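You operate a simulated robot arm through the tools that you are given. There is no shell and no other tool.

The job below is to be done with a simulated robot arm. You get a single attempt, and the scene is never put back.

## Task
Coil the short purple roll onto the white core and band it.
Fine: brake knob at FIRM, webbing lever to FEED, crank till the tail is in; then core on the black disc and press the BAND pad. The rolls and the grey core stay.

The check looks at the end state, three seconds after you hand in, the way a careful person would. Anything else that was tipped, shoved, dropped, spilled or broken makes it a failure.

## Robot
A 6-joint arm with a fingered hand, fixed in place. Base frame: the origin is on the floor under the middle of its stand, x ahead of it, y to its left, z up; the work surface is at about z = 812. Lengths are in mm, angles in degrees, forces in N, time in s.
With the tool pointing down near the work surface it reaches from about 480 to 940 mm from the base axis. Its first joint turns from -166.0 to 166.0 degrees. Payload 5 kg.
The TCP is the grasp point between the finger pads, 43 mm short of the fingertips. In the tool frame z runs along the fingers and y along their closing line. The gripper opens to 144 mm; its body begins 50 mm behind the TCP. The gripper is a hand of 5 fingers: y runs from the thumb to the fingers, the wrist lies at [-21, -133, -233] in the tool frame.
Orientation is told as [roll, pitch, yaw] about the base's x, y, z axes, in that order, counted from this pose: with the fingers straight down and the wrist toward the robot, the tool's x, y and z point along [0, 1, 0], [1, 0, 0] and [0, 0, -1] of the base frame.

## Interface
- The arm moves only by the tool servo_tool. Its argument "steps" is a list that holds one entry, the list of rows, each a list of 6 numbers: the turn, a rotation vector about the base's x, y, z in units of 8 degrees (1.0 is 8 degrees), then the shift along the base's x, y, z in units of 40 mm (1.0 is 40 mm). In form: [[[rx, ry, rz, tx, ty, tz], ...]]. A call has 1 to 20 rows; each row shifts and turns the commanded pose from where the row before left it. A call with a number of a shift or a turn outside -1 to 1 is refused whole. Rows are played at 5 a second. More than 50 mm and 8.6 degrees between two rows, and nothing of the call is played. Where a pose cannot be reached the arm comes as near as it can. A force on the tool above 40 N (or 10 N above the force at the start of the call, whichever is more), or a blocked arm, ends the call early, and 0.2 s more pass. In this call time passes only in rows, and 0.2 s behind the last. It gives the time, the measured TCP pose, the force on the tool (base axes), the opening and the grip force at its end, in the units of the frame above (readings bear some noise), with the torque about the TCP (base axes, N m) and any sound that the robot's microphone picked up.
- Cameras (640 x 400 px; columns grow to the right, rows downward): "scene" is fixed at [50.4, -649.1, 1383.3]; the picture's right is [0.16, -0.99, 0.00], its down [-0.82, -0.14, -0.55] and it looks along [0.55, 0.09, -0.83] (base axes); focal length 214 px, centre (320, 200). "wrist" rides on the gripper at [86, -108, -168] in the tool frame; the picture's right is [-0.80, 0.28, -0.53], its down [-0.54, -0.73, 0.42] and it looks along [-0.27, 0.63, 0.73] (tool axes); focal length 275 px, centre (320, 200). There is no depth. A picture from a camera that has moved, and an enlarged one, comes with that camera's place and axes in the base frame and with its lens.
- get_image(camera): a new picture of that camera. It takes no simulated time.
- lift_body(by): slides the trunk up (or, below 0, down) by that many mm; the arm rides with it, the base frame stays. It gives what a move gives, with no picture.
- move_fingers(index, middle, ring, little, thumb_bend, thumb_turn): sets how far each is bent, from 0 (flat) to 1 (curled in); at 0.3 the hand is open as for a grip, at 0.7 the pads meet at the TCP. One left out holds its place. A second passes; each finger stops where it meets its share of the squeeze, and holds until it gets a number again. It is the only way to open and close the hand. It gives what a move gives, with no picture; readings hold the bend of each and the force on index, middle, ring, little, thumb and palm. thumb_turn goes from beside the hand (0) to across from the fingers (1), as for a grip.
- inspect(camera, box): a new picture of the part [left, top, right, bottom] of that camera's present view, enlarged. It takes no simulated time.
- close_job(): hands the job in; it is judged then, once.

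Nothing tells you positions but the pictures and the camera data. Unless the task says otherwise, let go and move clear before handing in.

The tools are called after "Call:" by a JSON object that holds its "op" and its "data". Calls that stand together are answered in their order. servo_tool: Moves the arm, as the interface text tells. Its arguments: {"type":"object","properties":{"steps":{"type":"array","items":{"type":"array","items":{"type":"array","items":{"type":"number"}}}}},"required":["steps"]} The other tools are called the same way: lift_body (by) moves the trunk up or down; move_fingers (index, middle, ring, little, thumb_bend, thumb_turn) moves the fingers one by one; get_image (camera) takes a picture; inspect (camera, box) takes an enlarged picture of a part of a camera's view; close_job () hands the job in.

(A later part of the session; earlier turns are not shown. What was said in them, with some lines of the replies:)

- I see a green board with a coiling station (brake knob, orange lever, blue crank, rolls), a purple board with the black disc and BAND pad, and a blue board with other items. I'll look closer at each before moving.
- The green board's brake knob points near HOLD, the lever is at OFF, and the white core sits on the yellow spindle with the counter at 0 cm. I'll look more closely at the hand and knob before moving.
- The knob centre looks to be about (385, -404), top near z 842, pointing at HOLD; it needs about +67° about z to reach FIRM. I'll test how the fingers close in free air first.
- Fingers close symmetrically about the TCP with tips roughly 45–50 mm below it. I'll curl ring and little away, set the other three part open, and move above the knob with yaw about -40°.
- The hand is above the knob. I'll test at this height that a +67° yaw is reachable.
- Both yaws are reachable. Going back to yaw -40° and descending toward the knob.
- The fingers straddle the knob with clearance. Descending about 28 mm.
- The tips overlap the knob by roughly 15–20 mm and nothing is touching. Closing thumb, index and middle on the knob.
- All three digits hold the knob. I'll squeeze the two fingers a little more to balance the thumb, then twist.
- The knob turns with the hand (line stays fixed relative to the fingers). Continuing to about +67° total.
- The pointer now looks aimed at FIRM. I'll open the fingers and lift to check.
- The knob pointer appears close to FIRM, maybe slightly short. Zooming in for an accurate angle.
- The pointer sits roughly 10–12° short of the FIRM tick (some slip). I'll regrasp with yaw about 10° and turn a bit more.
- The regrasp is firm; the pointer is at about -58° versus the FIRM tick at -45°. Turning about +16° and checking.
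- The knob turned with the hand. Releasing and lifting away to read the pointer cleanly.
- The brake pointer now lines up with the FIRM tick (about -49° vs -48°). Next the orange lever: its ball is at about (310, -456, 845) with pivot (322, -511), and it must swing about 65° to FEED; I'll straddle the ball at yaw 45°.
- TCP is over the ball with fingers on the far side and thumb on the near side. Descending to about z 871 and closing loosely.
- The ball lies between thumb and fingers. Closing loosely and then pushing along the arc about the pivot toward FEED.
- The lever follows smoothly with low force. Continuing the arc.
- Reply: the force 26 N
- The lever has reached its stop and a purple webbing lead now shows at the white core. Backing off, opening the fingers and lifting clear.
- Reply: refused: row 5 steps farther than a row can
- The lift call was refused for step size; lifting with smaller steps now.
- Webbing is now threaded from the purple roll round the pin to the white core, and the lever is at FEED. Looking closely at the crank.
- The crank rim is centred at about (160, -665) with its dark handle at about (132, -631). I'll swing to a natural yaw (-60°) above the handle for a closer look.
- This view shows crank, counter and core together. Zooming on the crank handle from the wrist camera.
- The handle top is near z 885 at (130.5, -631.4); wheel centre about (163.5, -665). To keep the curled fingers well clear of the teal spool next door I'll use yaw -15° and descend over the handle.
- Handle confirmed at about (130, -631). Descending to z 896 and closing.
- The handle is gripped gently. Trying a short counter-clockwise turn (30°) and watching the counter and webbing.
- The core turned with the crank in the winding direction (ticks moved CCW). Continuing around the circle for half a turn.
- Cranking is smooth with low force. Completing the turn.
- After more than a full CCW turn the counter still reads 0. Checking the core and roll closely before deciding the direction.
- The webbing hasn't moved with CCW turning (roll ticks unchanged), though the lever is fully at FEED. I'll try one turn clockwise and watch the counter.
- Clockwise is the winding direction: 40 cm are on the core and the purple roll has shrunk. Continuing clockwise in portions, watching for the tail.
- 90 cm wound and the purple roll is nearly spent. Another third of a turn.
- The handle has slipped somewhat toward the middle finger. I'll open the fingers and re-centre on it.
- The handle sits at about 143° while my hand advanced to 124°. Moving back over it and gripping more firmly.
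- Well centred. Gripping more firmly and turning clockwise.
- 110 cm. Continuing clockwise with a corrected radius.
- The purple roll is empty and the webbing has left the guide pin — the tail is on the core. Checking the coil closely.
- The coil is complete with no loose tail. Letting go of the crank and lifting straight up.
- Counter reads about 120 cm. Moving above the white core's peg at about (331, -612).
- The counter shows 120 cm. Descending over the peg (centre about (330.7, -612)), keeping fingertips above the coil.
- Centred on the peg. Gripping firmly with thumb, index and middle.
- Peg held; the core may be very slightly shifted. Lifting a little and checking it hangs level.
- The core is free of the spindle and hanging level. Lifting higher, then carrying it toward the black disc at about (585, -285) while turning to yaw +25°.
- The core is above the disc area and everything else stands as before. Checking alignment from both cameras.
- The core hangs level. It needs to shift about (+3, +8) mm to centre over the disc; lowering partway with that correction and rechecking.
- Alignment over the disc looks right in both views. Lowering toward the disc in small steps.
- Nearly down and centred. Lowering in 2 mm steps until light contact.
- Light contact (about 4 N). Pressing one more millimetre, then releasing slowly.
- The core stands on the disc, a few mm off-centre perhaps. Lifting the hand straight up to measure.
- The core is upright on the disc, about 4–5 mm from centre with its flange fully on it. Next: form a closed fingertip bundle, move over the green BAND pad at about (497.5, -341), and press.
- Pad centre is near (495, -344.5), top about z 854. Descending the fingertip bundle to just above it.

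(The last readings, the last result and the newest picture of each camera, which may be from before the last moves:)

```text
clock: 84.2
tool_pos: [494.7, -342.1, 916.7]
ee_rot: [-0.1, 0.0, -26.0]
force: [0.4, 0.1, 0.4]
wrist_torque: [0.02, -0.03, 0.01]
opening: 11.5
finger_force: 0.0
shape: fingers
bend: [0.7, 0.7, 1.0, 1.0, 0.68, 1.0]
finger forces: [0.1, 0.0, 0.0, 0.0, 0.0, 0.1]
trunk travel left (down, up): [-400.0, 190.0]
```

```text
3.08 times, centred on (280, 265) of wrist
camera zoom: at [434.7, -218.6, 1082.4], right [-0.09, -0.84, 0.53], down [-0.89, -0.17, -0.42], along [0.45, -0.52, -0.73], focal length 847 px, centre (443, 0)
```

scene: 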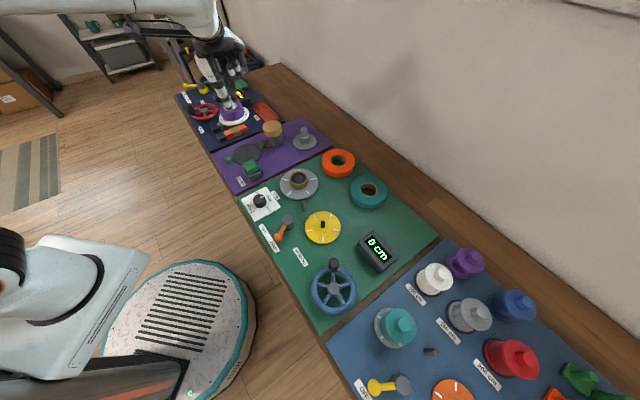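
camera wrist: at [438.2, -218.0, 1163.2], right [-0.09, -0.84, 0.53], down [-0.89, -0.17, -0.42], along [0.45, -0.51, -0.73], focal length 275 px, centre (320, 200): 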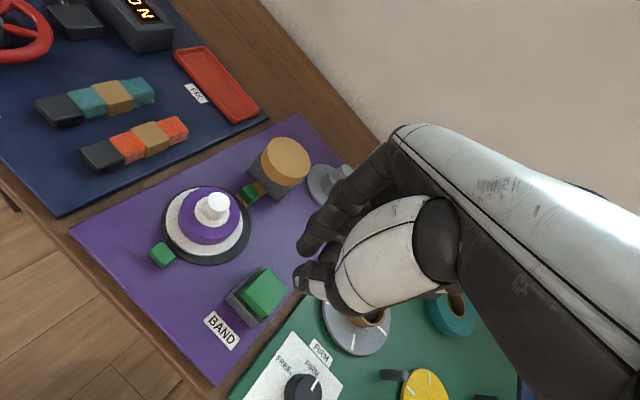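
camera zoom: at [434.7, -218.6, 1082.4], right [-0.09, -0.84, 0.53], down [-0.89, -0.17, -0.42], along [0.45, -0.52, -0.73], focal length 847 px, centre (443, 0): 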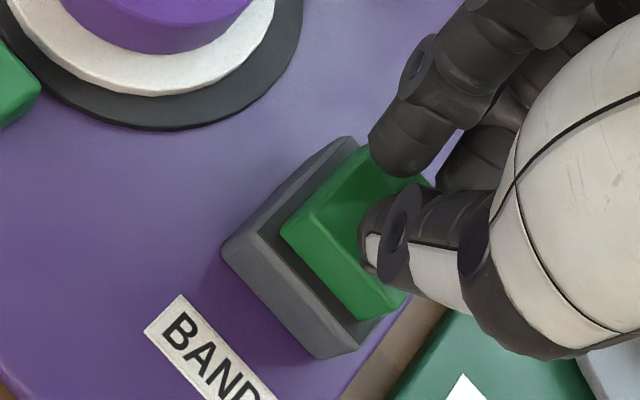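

Fingertips are over the pad. Pressing down slowly.

Call:
{"op": "servo_tool", "data": {"steps": [[[0, 0, 0, 0, -0.02, -0.08], [0, 0, 0, 0, -0.02, -0.08], [0, 0, 0, 0, 0, -0.06], [0, 0, 0, 0, 0, -0.06], [0, 0, 0, 0, 0, -0.06], [0, 0, 0, 0, 0, 0]]]}}

Call:
{"op": "inspect", "data": {"camera": "scene", "box": [220, 120, 316, 190]}}

```text
clock: 85.6
tool_pos: [494.7, -344.5, 901.8]
ee_rot: [0.1, 0.0, -26.0]
force: [-0.3, -0.2, 8.5]
wrist_torque: [0.11, 0.2, 0.01]
opening: 11.4
finger_force: 3.9
shape: fingers
bend: [0.7, 0.7, 1.0, 1.0, 0.68, 1.0]
finger forces: [0.0, 0.1, 0.0, 0.0, 7.9, 0.0]
trunk travel left (down, up): [-400.0, 190.0]
heard: click
```

```text
5.71 times, centred on (268, 155) of scene
camera zoom: at [50.4, -649.1, 1383.3], right [0.16, -0.99, 0.0], down [-0.82, -0.14, -0.55], along [0.55, 0.09, -0.83], focal length 1226 px, centre (617, 457)
```

zoom: 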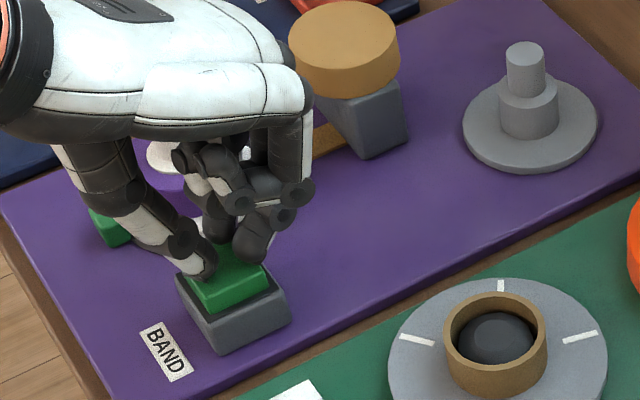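

A click was heard as the pad went down. Lifting off and checking for the band.

Call:
{"op": "servo_tool", "data": {"steps": [[[0, 0, 0, 0, 0, 0.3], [0, 0, 0, 0, 0, 0.8], [0, 0, 0, 0, 0, 0.9], [0, 0, 0, -0.3, 0, 0.7], [0, 0, 0, -0.5, 0, 0.3], [0, 0, 0, -0.5, 0, 0], [0, 0, 0, 0, 0, 0]]]}}

Call:
{"op": "get_image", "data": {"camera": "scene"}}

Call:
{"op": "inspect", "data": {"camera": "scene", "box": [210, 120, 306, 190]}}

Call:
{"op": "get_image", "data": {"camera": "wrist"}}

```text
clock: 87.2
tool_pos: [441.8, -345.4, 1022.2]
ee_rot: [0.0, 0.0, -26.0]
force: [0.0, -0.1, 0.5]
wrist_torque: [-0.02, -0.02, 0.0]
opening: 11.3
finger_force: 0.1
shape: fingers
bend: [0.7, 0.7, 1.0, 1.0, 0.68, 1.0]
finger forces: [0.1, 0.1, 0.0, 0.0, 0.0, 0.1]
trunk travel left (down, up): [-400.0, 190.0]
```

```text
taken
```

scene: 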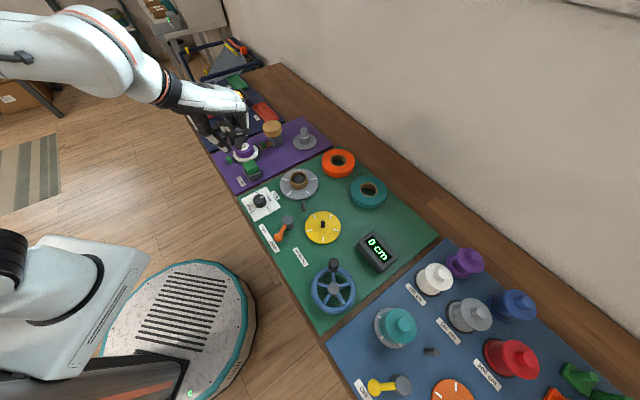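

```text
5.71 times, centred on (258, 155) of scene
camera zoom: at [50.4, -649.1, 1383.3], right [0.16, -0.99, 0.0], down [-0.82, -0.14, -0.55], along [0.55, 0.09, -0.83], focal length 1226 px, centre (674, 457)
```

zoom: 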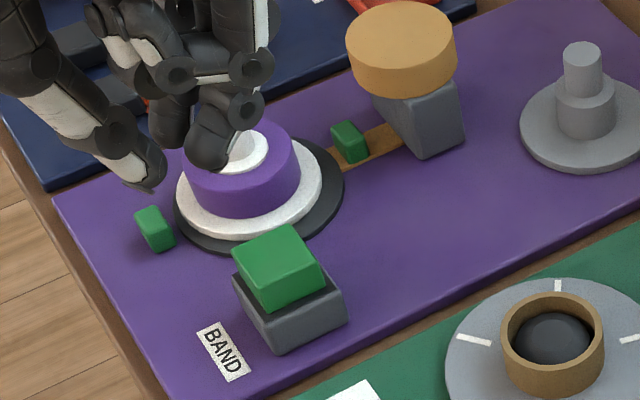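

```text
taken
camera wrist: at [382.2, -220.7, 1188.3], right [-0.09, -0.84, 0.53], down [-0.89, -0.17, -0.42], along [0.45, -0.51, -0.73], focal length 275 px, centre (320, 200)
```

wrist: 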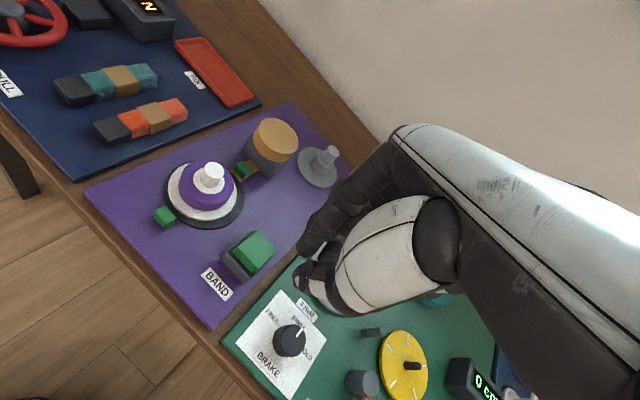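

Call:
{"op": "inspect", "data": {"camera": "wrist", "box": [140, 130, 280, 250]}}

Call:
{"op": "inspect", "data": {"camera": "wrist", "box": [190, 210, 310, 310]}}

```text
3.33 times, centred on (210, 190) of wrist
camera zoom: at [382.2, -220.7, 1188.3], right [-0.09, -0.84, 0.53], down [-0.89, -0.17, -0.42], along [0.45, -0.51, -0.73], focal length 918 px, centre (687, 233)
```

zoom: 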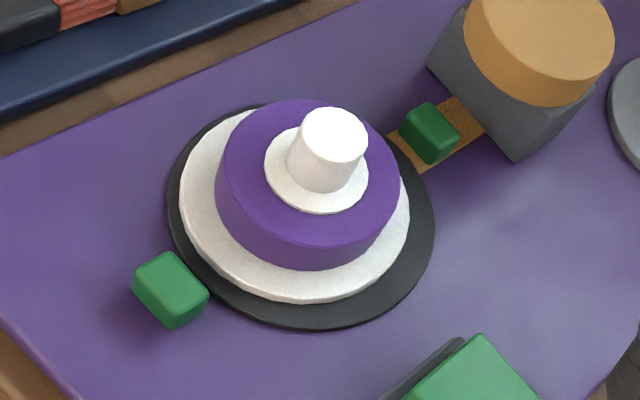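

```text
4.00 times, centred on (250, 260) of wrist
camera zoom: at [382.2, -220.7, 1188.3], right [-0.09, -0.84, 0.53], down [-0.89, -0.17, -0.42], along [0.45, -0.51, -0.73], focal length 1101 px, centre (600, -40)
```

zoom: 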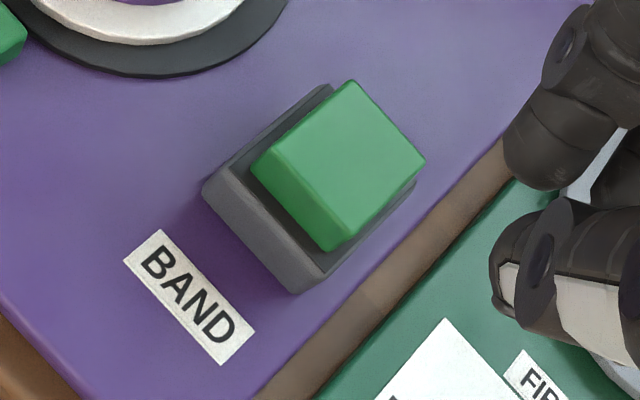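

No band is on the coil yet. Waiting a second to see whether the machine acts with delay.

Call:
{"op": "servo_tool", "data": {"steps": [[[0, 0, 0, -0.4, 0, 0.2], [0, 0, 0, -0.4, 0, 0.2], [0, 0, 0, 0, 0, 0], [0, 0, 0, 0, 0, 0], [0, 0, 0, 0, 0, 0], [0, 0, 0, 0, 0, 0], [0, 0, 0, 0, 0, 0], [0, 0, 0, 0, 0, 0], [0, 0, 0, 0, 0, 0]]]}}

Call:
{"op": "inspect", "data": {"camera": "scene", "box": [210, 120, 306, 190]}}

```text
clock: 89.2
tool_pos: [411.1, -345.3, 1037.6]
ee_rot: [0.0, 0.0, -26.0]
force: [-0.5, -0.1, 0.0]
wrist_torque: [-0.01, -0.03, -0.01]
opening: 11.2
finger_force: 0.0
shape: fingers
bend: [0.7, 0.7, 1.0, 1.0, 0.68, 1.0]
finger forces: [0.0, 0.1, 0.0, 0.0, 0.0, 0.1]
trunk travel left (down, up): [-400.0, 190.0]
```

```text
5.71 times, centred on (258, 155) of scene
camera zoom: at [50.4, -649.1, 1383.3], right [0.16, -0.99, 0.0], down [-0.82, -0.14, -0.55], along [0.55, 0.09, -0.83], focal length 1226 px, centre (674, 457)
```

zoom: 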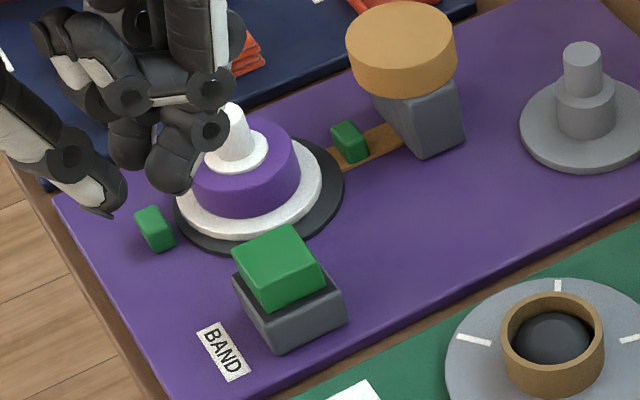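

Nothing happened, and careful measurement shows the core about 5 mm off the disc centre toward +y. I'll re-centre it: open the hand, go back over the peg with yaw 25°.

Call:
{"op": "move_fingers", "data": {"index": 0.5, "middle": 0.5, "thumb_bend": 0.47}}

Call:
{"op": "servo_tool", "data": {"steps": [[[0, 0, 0.91, 0.623, 0.214, 0], [0, 0, 0.91, 0.623, 0.214, 0], [0, 0, 0.91, 0.623, 0.214, 0], [0, 0, 0.91, 0.623, 0.214, 0], [0, 0, 0.91, 0.623, 0.214, 0], [0, 0, 0.91, 0.623, 0.214, 0], [0, 0, 0.91, 0.623, 0.214, 0], [0, 0, 0, 0, 0, -0.5], [0, 0, 0, 0, 0, 0]]]}}

Call:
{"op": "inspect", "data": {"camera": "wrist", "box": [150, 180, 410, 380]}}

Call:
{"op": "inspect", "data": {"camera": "scene", "box": [228, 130, 284, 170]}}

```text
clock: 90.2
tool_pos: [411.2, -345.4, 1036.9]
ee_rot: [-0.1, 0.0, -26.0]
force: [-0.6, 0.7, 0.2]
wrist_torque: [0.05, -0.01, 0.01]
opening: 83.1
finger_force: 0.0
shape: fingers
bend: [0.5, 0.5, 1.0, 1.0, 0.47, 1.0]
finger forces: [0.0, 0.0, 0.0, 0.0, 0.1, 0.1]
trunk travel left (down, up): [-400.0, 190.0]
```

```text
clock: 92.2
tool_pos: [585.4, -283.5, 1017.0]
ee_rot: [0.0, 0.0, 25.0]
force: [0.0, 0.4, -0.3]
wrist_torque: [-0.01, 0.01, 0.01]
opening: 83.2
finger_force: 0.2
shape: fingers
bend: [0.5, 0.5, 1.0, 1.0, 0.47, 1.0]
finger forces: [0.0, 0.0, 0.0, 0.1, 0.1, 0.0]
trunk travel left (down, up): [-400.0, 190.0]
```

```text
2.00 times, centred on (280, 280) of wrist
camera zoom: at [450.5, -252.5, 1183.3], right [0.59, -0.6, 0.53], down [-0.43, -0.8, -0.42], along [0.68, 0.02, -0.73], focal length 551 px, centre (400, 40)
```

zoom: 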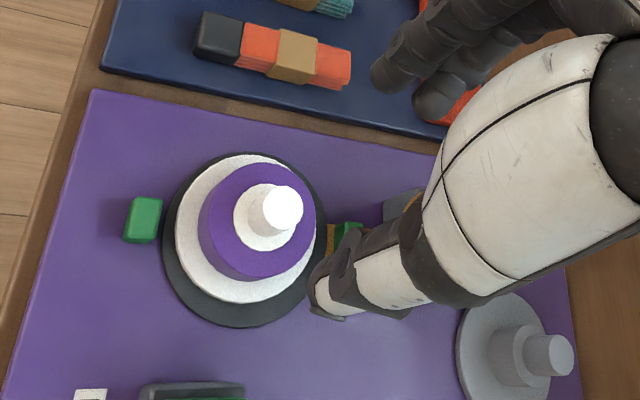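

```text
10.00 times, centred on (256, 150) of scene
camera zoom: at [50.4, -649.1, 1383.3], right [0.16, -0.99, 0.0], down [-0.82, -0.14, -0.55], along [0.55, 0.09, -0.83], focal length 2145 px, centre (960, 700)
```

zoom: 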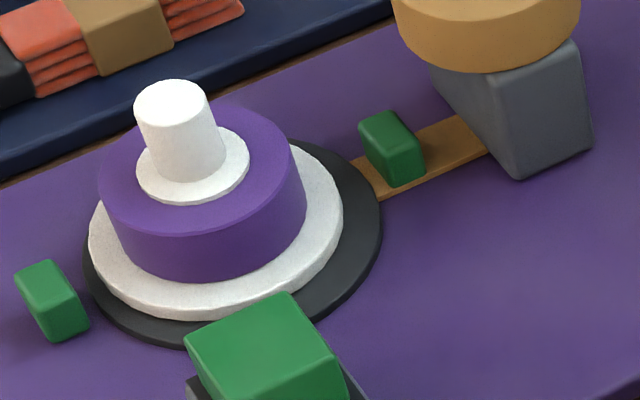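

The peg is at about (584, -283). Descending over it again to the same release height.

Call:
{"op": "servo_tool", "data": {"steps": [[[0, 0, 0, -0.02, 0, -0.8], [0, 0, 0, 0, 0, -0.8], [0, 0, 0, 0, 0, -0.7], [0, 0, 0, 0, 0, -0.4], [0, 0, 0, 0, 0, -0.2], [0, 0, 0, 0, 0, 0]]]}}

Call:
{"op": "move_fingers", "data": {"index": 0.78, "middle": 0.78, "thumb_bend": 0.74}}

Call:
{"op": "inspect", "data": {"camera": "scene", "box": [228, 130, 284, 170]}}

Call:
{"op": "inspect", "data": {"camera": "wrist", "box": [150, 200, 410, 400]}}

```text
clock: 93.6
tool_pos: [582.8, -286.9, 902.7]
ee_rot: [0.0, 0.1, 25.0]
force: [0.2, 0.5, 0.7]
wrist_torque: [-0.02, 0.03, 0.03]
opening: 83.5
finger_force: 0.0
shape: fingers
bend: [0.5, 0.5, 1.0, 1.0, 0.47, 1.0]
finger forces: [0.0, 0.0, 0.0, 0.1, 0.1, 0.0]
trunk travel left (down, up): [-400.0, 190.0]
```

```text
clock: 94.6
tool_pos: [583.7, -286.4, 901.7]
ee_rot: [0.0, 0.0, 25.0]
force: [0.5, -0.2, -0.4]
wrist_torque: [-0.04, -0.04, -0.03]
opening: 24.7
finger_force: 12.5
shape: fingers
bend: [0.64, 0.77, 1.0, 1.0, 0.67, 1.0]
finger forces: [11.2, 0.1, 0.0, 0.1, 14.0, 0.0]
trunk travel left (down, up): [-400.0, 190.0]
```

```text
10.00 times, centred on (256, 150) of scene
camera zoom: at [50.4, -649.1, 1383.3], right [0.16, -0.99, 0.0], down [-0.82, -0.14, -0.55], along [0.55, 0.09, -0.83], focal length 2145 px, centre (960, 700)
```

zoom: 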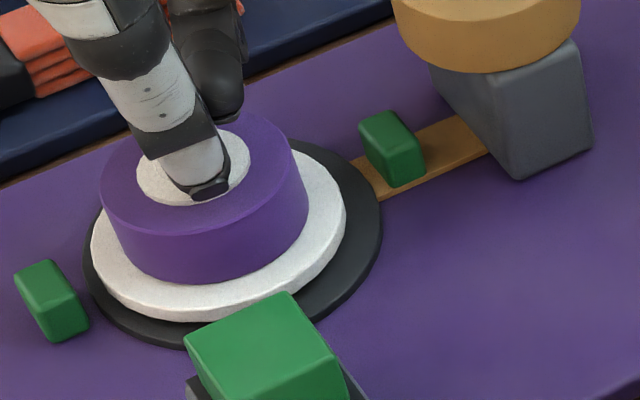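

```text
2.00 times, centred on (280, 300) of wrist
camera zoom: at [448.2, -254.6, 1068.6], right [0.59, -0.6, 0.53], down [-0.43, -0.8, -0.42], along [0.68, 0.02, -0.73], focal length 551 px, centre (400, 0)
```

zoom: 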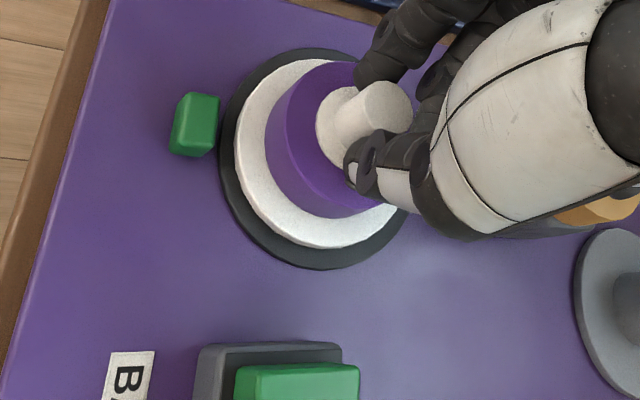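

Call:
{"op": "inspect", "data": {"camera": "scene", "box": [234, 140, 274, 165]}}

Call:
{"op": "inspect", "data": {"camera": "wrist", "box": [230, 200, 390, 350]}}

```text
16.00 times, centred on (254, 152) of scene
camera zoom: at [50.4, -649.1, 1383.3], right [0.16, -0.99, 0.0], down [-0.82, -0.14, -0.55], along [0.55, 0.09, -0.83], focal length 3432 px, centre (1376, 960)
```

zoom: 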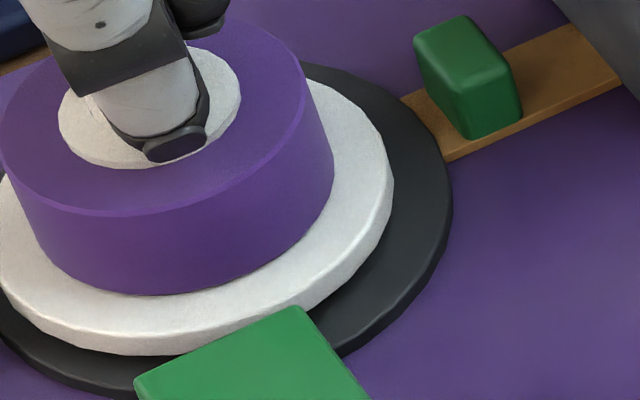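

```text
2.67 times, centred on (310, 275) of wrist
camera zoom: at [448.2, -254.6, 1068.6], right [0.59, -0.6, 0.53], down [-0.43, -0.8, -0.42], along [0.68, 0.02, -0.73], focal length 734 px, centre (347, 0)
```

zoom: 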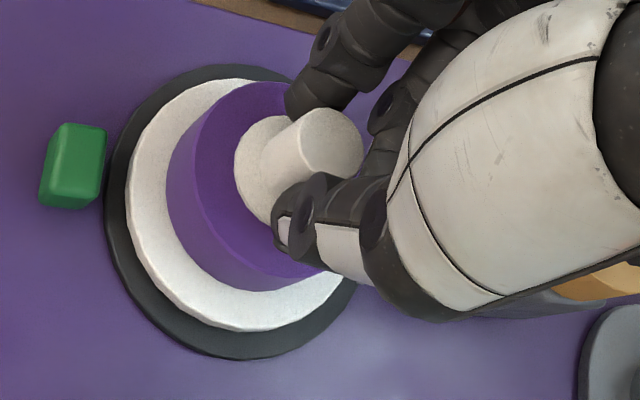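

Refined margins suggest the core is about 3 mm off toward +y. Sliding it gently about 4 mm in -y while held, then releasing.

Call:
{"op": "servo_tool", "data": {"steps": [[[0, 0, 0, 0.01, -0.05, 0], [0, 0, 0, 0.01, -0.05, 0], [0, 0, 0, 0, 0, 0]]]}}

Call:
{"op": "inspect", "data": {"camera": "scene", "box": [228, 130, 284, 170]}}

Call:
{"op": "inspect", "data": {"camera": "wrist", "box": [230, 200, 390, 350]}}

```text
clock: 95.4
tool_pos: [583.3, -289.4, 902.3]
ee_rot: [0.0, 0.0, 24.9]
force: [-0.3, 1.0, -0.3]
wrist_torque: [0.04, -0.02, 0.0]
opening: 24.8
finger_force: 12.9
shape: fingers
bend: [0.64, 0.77, 1.0, 1.0, 0.67, 1.0]
finger forces: [11.3, 0.0, 0.1, 0.0, 13.9, 0.0]
trunk travel left (down, up): [-400.0, 190.0]
```

```text
10.00 times, centred on (256, 150) of scene
camera zoom: at [50.4, -649.1, 1383.3], right [0.16, -0.99, 0.0], down [-0.82, -0.14, -0.55], along [0.55, 0.09, -0.83], focal length 2145 px, centre (960, 700)
```

zoom: 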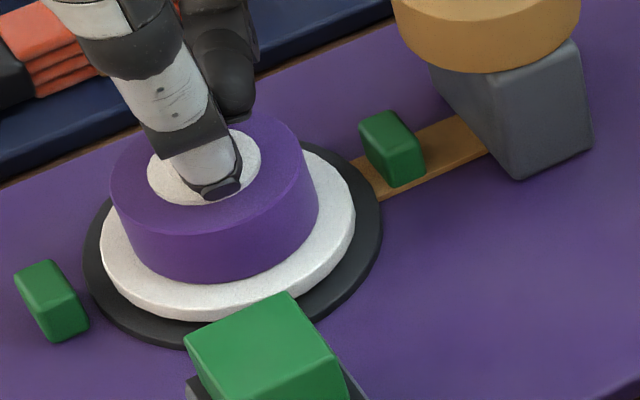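

```text
2.67 times, centred on (310, 275) of wrist
camera zoom: at [449.4, -258.3, 1068.3], right [0.59, -0.6, 0.53], down [-0.43, -0.8, -0.42], along [0.68, 0.02, -0.73], focal length 734 px, centre (347, 0)
```

zoom: 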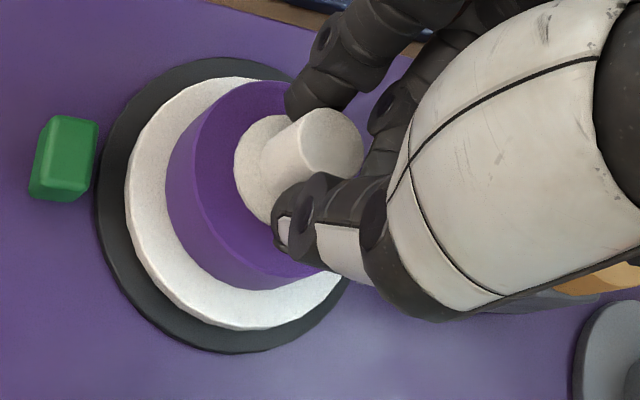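

Now well centred. Releasing gradually.

Call:
{"op": "move_fingers", "data": {"index": 0.64, "middle": 0.66, "thumb_bend": 0.66}}

Call:
{"op": "move_fingers", "data": {"index": 0.58, "middle": 0.58, "thumb_bend": 0.6}}

Call:
{"op": "move_fingers", "data": {"index": 0.5, "middle": 0.5, "thumb_bend": 0.47}}

Call:
{"op": "servo_tool", "data": {"steps": [[[0, 0, 0, 0, 0, 0.4], [0, 0, 0, 0, 0, 0.8], [0, 0, 0, 0, 0, 0.9], [0, 0, 0, 0, 0, 0.9], [0, 0, 0, 0, 0, 0]]]}}

Call:
{"op": "inspect", "data": {"camera": "scene", "box": [228, 130, 284, 170]}}

Call:
{"op": "inspect", "data": {"camera": "wrist", "box": [150, 180, 410, 380]}}

```text
clock: 96.4
tool_pos: [583.8, -289.9, 902.2]
ee_rot: [0.0, 0.0, 25.0]
force: [0.4, 0.3, 0.2]
wrist_torque: [0.0, -0.01, 0.0]
opening: 28.0
finger_force: 1.3
shape: fingers
bend: [0.63, 0.66, 1.0, 1.0, 0.65, 1.0]
finger forces: [1.1, 0.0, 0.1, 0.0, 1.1, 0.1]
trunk travel left (down, up): [-400.0, 190.0]
```

```text
clock: 97.4
tool_pos: [583.2, -291.6, 902.2]
ee_rot: [0.0, -0.1, 25.0]
force: [-0.5, -0.2, 0.4]
wrist_torque: [0.02, -0.02, -0.03]
opening: 47.2
finger_force: 0.1
shape: fingers
bend: [0.57, 0.57, 1.0, 1.0, 0.6, 1.0]
finger forces: [0.1, 0.0, 0.1, 0.0, 0.0, 0.0]
trunk travel left (down, up): [-400.0, 190.0]
```

```text
clock: 98.4
tool_pos: [583.3, -289.6, 901.6]
ee_rot: [0.0, 0.0, 25.0]
force: [-0.7, -0.3, 0.1]
wrist_torque: [-0.03, 0.0, 0.03]
opening: 83.3
finger_force: 0.1
shape: fingers
bend: [0.5, 0.5, 1.0, 1.0, 0.47, 1.0]
finger forces: [0.0, 0.1, 0.0, 0.0, 0.0, 0.0]
trunk travel left (down, up): [-400.0, 190.0]
```

```text
clock: 99.6
tool_pos: [583.2, -289.5, 1021.7]
ee_rot: [0.0, 0.0, 25.0]
force: [0.1, 0.1, 0.3]
wrist_torque: [0.01, -0.06, -0.01]
opening: 83.3
finger_force: 0.0
shape: fingers
bend: [0.5, 0.5, 1.0, 1.0, 0.47, 1.0]
finger forces: [0.0, 0.1, 0.0, 0.0, 0.0, 0.0]
trunk travel left (down, up): [-400.0, 190.0]
```

```text
10.00 times, centred on (256, 150) of scene
camera zoom: at [50.4, -649.1, 1383.3], right [0.16, -0.99, 0.0], down [-0.82, -0.14, -0.55], along [0.55, 0.09, -0.83], focal length 2145 px, centre (960, 700)
```

zoom: 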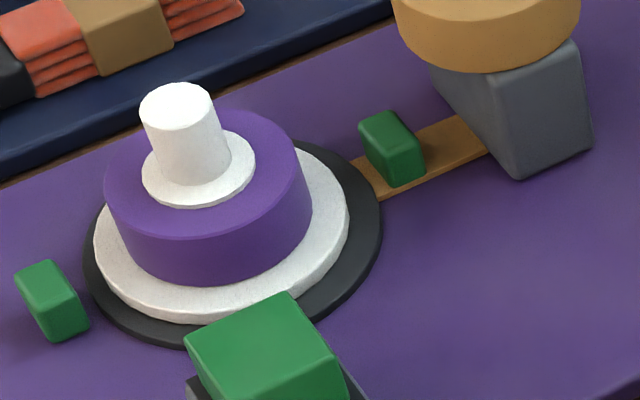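

```text
2.00 times, centred on (280, 280) of wrist
camera zoom: at [449.3, -257.9, 1188.4], right [0.59, -0.6, 0.53], down [-0.43, -0.8, -0.42], along [0.68, 0.02, -0.73], focal length 551 px, centre (400, 40)
```

zoom: 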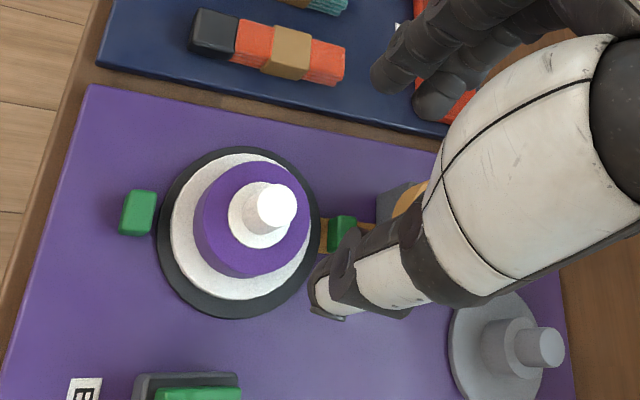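

The core is now within about 2 mm of the disc centre. Going back to the BAND pad to press it fully and hold.

Call:
{"op": "servo_tool", "data": {"steps": [[[0, 0, -0.91, -0.315, -0.196, 0], [0, 0, -0.91, -0.315, -0.196, 0], [0, 0, -0.91, -0.315, -0.196, 0], [0, 0, -0.91, -0.315, -0.196, 0], [0, 0, -0.91, -0.315, -0.196, -0.2], [0, 0, -0.91, -0.315, -0.196, -0.2], [0, 0, -0.91, -0.315, -0.196, -0.2], [0, 0, 0, 0, 0, 0]]]}}

Call:
{"op": "move_fingers", "data": {"index": 0.72, "middle": 0.72, "thumb_bend": 0.7}}

Call:
{"op": "servo_tool", "data": {"steps": [[[0, 0, 0, 0, 0, -0.6], [0, 0, 0, 0, 0, -0.6], [0, 0, 0, 0, 0, -0.5], [0, 0, 0, 0, 0, -0.3], [0, 0, 0, 0, 0, -0.1], [0, 0, 0, 0, 0, 0]]]}}

Call:
{"op": "inspect", "data": {"camera": "wrist", "box": [200, 200, 360, 330]}}

```text
clock: 101.4
tool_pos: [498.8, -344.3, 997.5]
ee_rot: [-0.1, 0.0, -26.0]
force: [0.1, 0.4, 0.4]
wrist_torque: [-0.04, 0.0, -0.02]
opening: 83.2
finger_force: 0.1
shape: fingers
bend: [0.5, 0.5, 1.0, 1.0, 0.47, 1.0]
finger forces: [0.0, 0.0, 0.1, 0.0, 0.0, 0.0]
trunk travel left (down, up): [-400.0, 190.0]
```

```text
clock: 102.4
tool_pos: [498.6, -343.7, 998.0]
ee_rot: [0.0, 0.1, -25.9]
force: [-0.5, 0.0, -0.8]
wrist_torque: [-0.02, 0.0, 0.04]
opening: 4.1
finger_force: 0.1
shape: fingers
bend: [0.72, 0.72, 1.0, 1.0, 0.69, 1.0]
finger forces: [0.0, 0.0, 0.0, 0.0, 0.0, 0.1]
trunk travel left (down, up): [-400.0, 190.0]
```

```text
clock: 103.8
tool_pos: [495.9, -343.1, 913.8]
ee_rot: [0.0, -0.1, -26.0]
force: [0.2, -0.3, -0.6]
wrist_torque: [-0.02, -0.01, 0.0]
opening: 4.2
finger_force: 0.1
shape: fingers
bend: [0.72, 0.72, 1.0, 1.0, 0.69, 1.0]
finger forces: [0.1, 0.0, 0.0, 0.0, 0.0, 0.1]
trunk travel left (down, up): [-400.0, 190.0]
```

```text
3.08 times, centred on (280, 265) of wrist
camera zoom: at [436.9, -219.7, 1080.5], right [-0.09, -0.84, 0.53], down [-0.89, -0.17, -0.42], along [0.45, -0.51, -0.73], focal length 847 px, centre (443, 0)
```

zoom: 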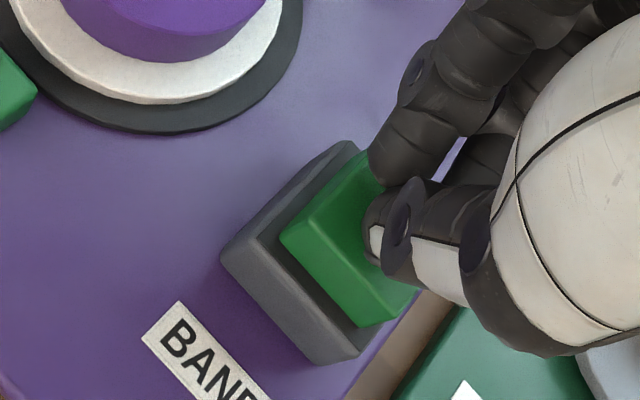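

Over the pad. Pressing down further than before and holding.

Call:
{"op": "servo_tool", "data": {"steps": [[[0, 0, 0, 0, -0.02, -0.08], [0, 0, 0, 0, -0.02, -0.08], [0, 0, 0, 0, 0, -0.06], [0, 0, 0, 0, 0, -0.06], [0, 0, 0, 0, 0, -0.06], [0, 0, 0, 0, 0, -0.06], [0, 0, 0, 0, 0, -0.05], [0, 0, 0, 0, 0, 0], [0, 0, 0, 0, 0, 0], [0, 0, 0, 0, 0, 0]]]}}

Call:
{"op": "inspect", "data": {"camera": "scene", "box": [210, 120, 306, 190]}}

Call:
{"op": "get_image", "data": {"camera": "wrist"}}

```text
clock: 106.0
tool_pos: [496.3, -345.7, 896.8]
ee_rot: [-0.1, 0.0, -26.0]
force: [-1.9, 2.4, 12.5]
wrist_torque: [0.23, 0.2, -0.01]
opening: 3.7
finger_force: 7.3
shape: fingers
bend: [0.72, 0.72, 1.0, 1.0, 0.7, 1.0]
finger forces: [0.0, 0.0, 0.0, 0.1, 13.9, 0.0]
trunk travel left (down, up): [-400.0, 190.0]
heard: click
```

```text
5.71 times, centred on (258, 155) of scene
camera zoom: at [50.4, -649.1, 1383.3], right [0.16, -0.99, 0.0], down [-0.82, -0.14, -0.55], along [0.55, 0.09, -0.83], focal length 1226 px, centre (674, 457)
```

zoom: 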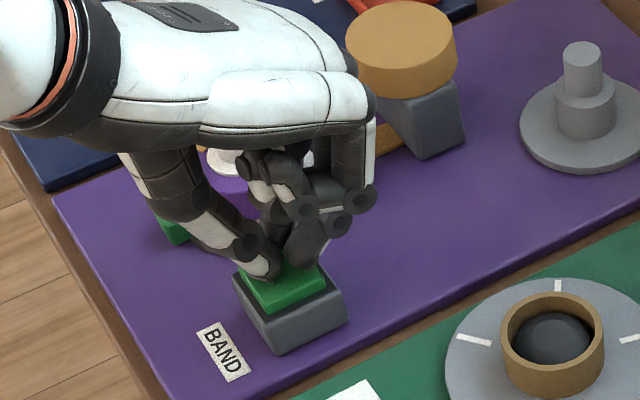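

```text
taken
camera wrist: at [436.3, -221.3, 1062.8], right [-0.09, -0.84, 0.53], down [-0.89, -0.17, -0.42], along [0.45, -0.52, -0.73], focal length 275 px, centre (320, 200)
```

wrist: 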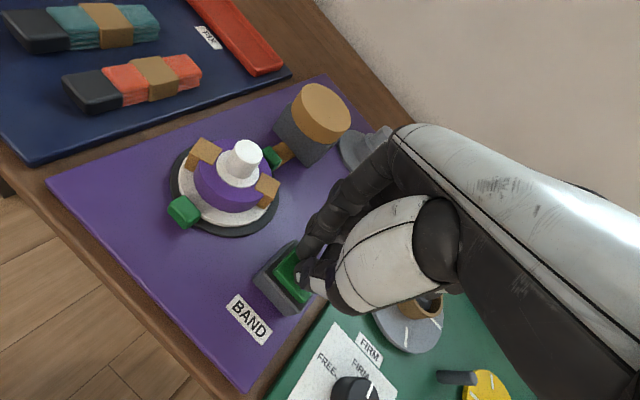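

Brown bands are now wrapped over the coil on both sides. Lifting straight off the pad and moving clear.

Call:
{"op": "servo_tool", "data": {"steps": [[[0, 0, 0, 0, 0, 0.2], [0, 0, 0, 0, 0, 0.6], [0, 0, 0, 0, 0, 0.9], [0, 0, 0, -0.2, 0, 0.8], [0, 0, 0, -0.6, 0, 0.4], [0, 0, 0, -0.6, 0, 0.2], [0, 0, 0, 0, 0, 0]]]}}

Call:
{"op": "get_image", "data": {"camera": "wrist"}}

Call:
{"op": "inspect", "data": {"camera": "wrist", "box": [120, 130, 300, 280]}}

Call:
{"op": "get_image", "data": {"camera": "scene"}}

```text
clock: 107.6
tool_pos: [441.2, -345.3, 1020.7]
ee_rot: [0.0, 0.0, -26.1]
force: [-0.2, -0.1, 0.3]
wrist_torque: [-0.04, -0.02, 0.0]
opening: 4.2
finger_force: 0.1
shape: fingers
bend: [0.72, 0.72, 1.0, 1.0, 0.69, 1.0]
finger forces: [0.0, 0.0, 0.1, 0.1, 0.1, 0.0]
trunk travel left (down, up): [-400.0, 190.0]
```

```text
taken
camera wrist: at [381.6, -221.2, 1188.1], right [-0.09, -0.84, 0.53], down [-0.89, -0.17, -0.42], along [0.45, -0.51, -0.73], focal length 275 px, centre (320, 200)
```

wrist: 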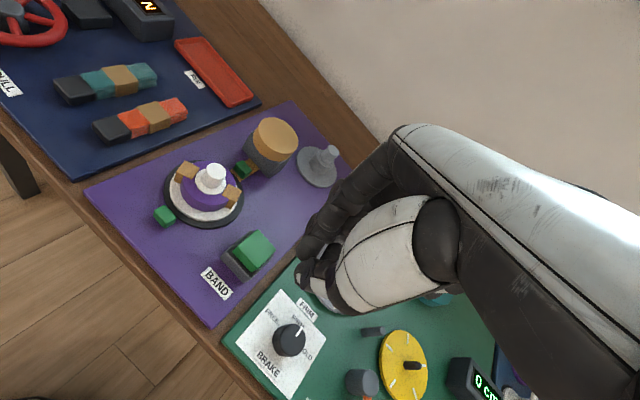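

```text
2.67 times, centred on (210, 205) of wrist
camera zoom: at [381.6, -221.2, 1188.1], right [-0.09, -0.84, 0.53], down [-0.89, -0.17, -0.42], along [0.45, -0.51, -0.73], focal length 734 px, centre (613, 187)
```

zoom: 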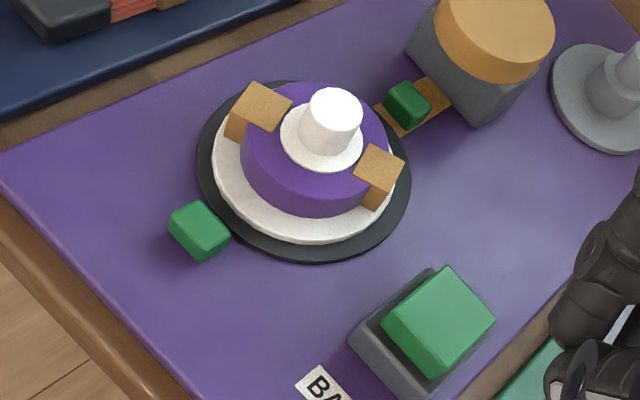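

```text
taken
```

scene: 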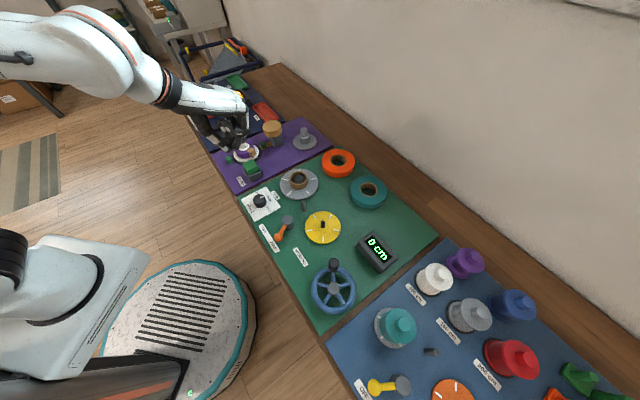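

The coil is banded, and the brake is at FIRM with the lever at FEED. I'll open the hand, retreat upward, and take a last look at everything.

Call:
{"op": "servo_tool", "data": {"steps": [[[0, 0, 0, -0.4, 0.2, 0.7], [0, 0, 0, -0.4, 0.4, 0.7], [0, 0, 0, -0.2, 0.4, 0.7], [0, 0, 0, 0, 0.4, 0.7], [0, 0, 0, 0, 0, 0]]]}}

Call:
{"op": "move_fingers", "data": {"index": 0.3, "middle": 0.3, "ring": 0.3, "little": 0.3, "thumb_bend": 0.3}}

Call:
{"op": "inspect", "data": {"camera": "scene", "box": [200, 110, 360, 210]}}

Call:
{"op": "inspect", "data": {"camera": "scene", "box": [240, 180, 440, 325]}}

Call:
{"op": "inspect", "data": {"camera": "scene", "box": [340, 230, 640, 400]}}

```text
clock: 108.8
tool_pos: [401.4, -292.5, 1130.0]
ee_rot: [-0.1, 0.0, -26.0]
force: [-0.2, 0.2, -0.9]
wrist_torque: [-0.03, 0.0, -0.02]
opening: 4.3
finger_force: 0.1
shape: fingers
bend: [0.72, 0.72, 1.0, 1.0, 0.69, 1.0]
finger forces: [0.0, 0.1, 0.0, 0.0, 0.0, 0.0]
trunk travel left (down, up): [-400.0, 190.0]
```

```text
clock: 109.8
tool_pos: [400.8, -293.1, 1129.8]
ee_rot: [0.0, 0.1, -25.9]
force: [0.1, -0.9, 0.3]
wrist_torque: [0.0, 0.01, -0.05]
opening: 149.3
finger_force: 0.0
shape: fingers
bend: [0.3, 0.3, 0.3, 0.3, 0.3, 0.98]
finger forces: [0.0, 0.0, 0.1, 0.0, 0.1, 0.1]
trunk travel left (down, up): [-400.0, 190.0]
```

```text
4.00 times, centred on (280, 160) of scene
camera zoom: at [50.4, -649.1, 1383.3], right [0.16, -0.99, 0.0], down [-0.82, -0.14, -0.55], along [0.55, 0.09, -0.83], focal length 858 px, centre (480, 360)
```

zoom: 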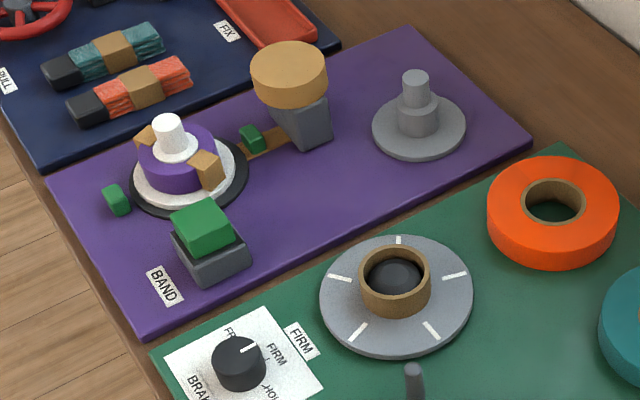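

```text
2.76 times, centred on (340, 252) of scene
camera zoom: at [50.4, -649.1, 1383.3], right [0.16, -0.99, 0.0], down [-0.82, -0.14, -0.55], along [0.55, 0.09, -0.83], focal length 592 px, centre (265, 55)
```

zoom: 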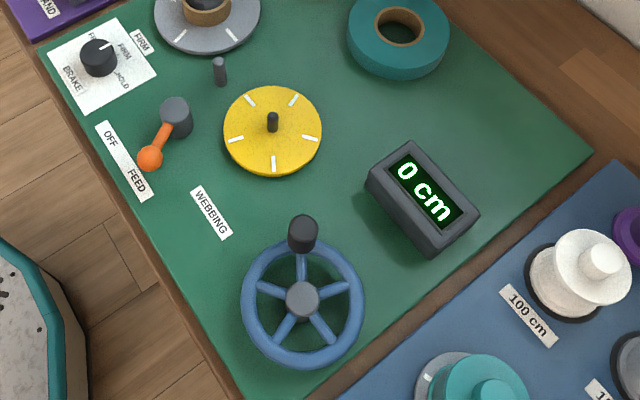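

```text
2.13 times, centred on (490, 315) of scene
camera zoom: at [50.4, -649.1, 1383.3], right [0.16, -0.99, 0.0], down [-0.82, -0.14, -0.55], along [0.55, 0.09, -0.83], focal length 458 px, centre (-43, -45)
```

zoom: 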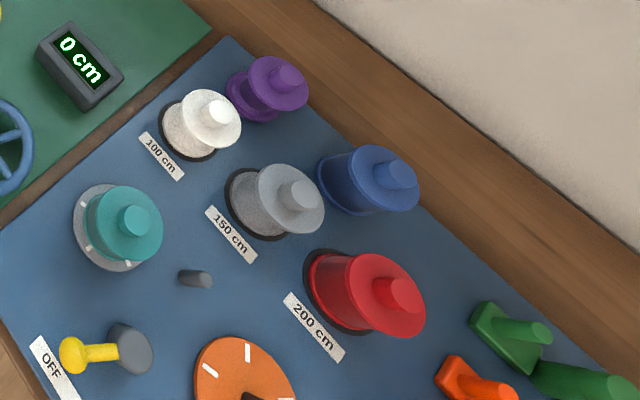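

The purple webbing is coiled on the white core, and the core is banded and upright on the black disc. The brake reads FIRM and the lever is at FEED. The rolls, the grey core and the neighbouring items are untouched, and the hand is clear, so I'm handing in.

Call:
{"op": "close_job", "data": {}}

```text
The job is handed in.
```

The short purple roll is coiled onto the white core, banded, and standing on the black disc. I've handed the job in.

- **Coil:** All of the webbing is on the core and the tail is in. The counter read 120 cm before I lifted the core off.
- **Crank direction:** Clockwise winds. My first turn and a bit went counter-clockwise; the core turned but took up no webbing.
- **Settings:** The brake knob points at FIRM and the webbing lever is at FEED. The first twist of the knob stopped short, so I gripped it again and finished the turn.
- **Band:** The first press of the BAND pad clicked but put on no band. I moved the core closer to the middle of the disc, then pressed deeper and held. The band now shows on both sides of the coil.
- **Everything else:** The rolls and the grey core are where they were. I saw nothing tipped, shoved or dropped in the last pictures, and the hand is open and clear of the boards.
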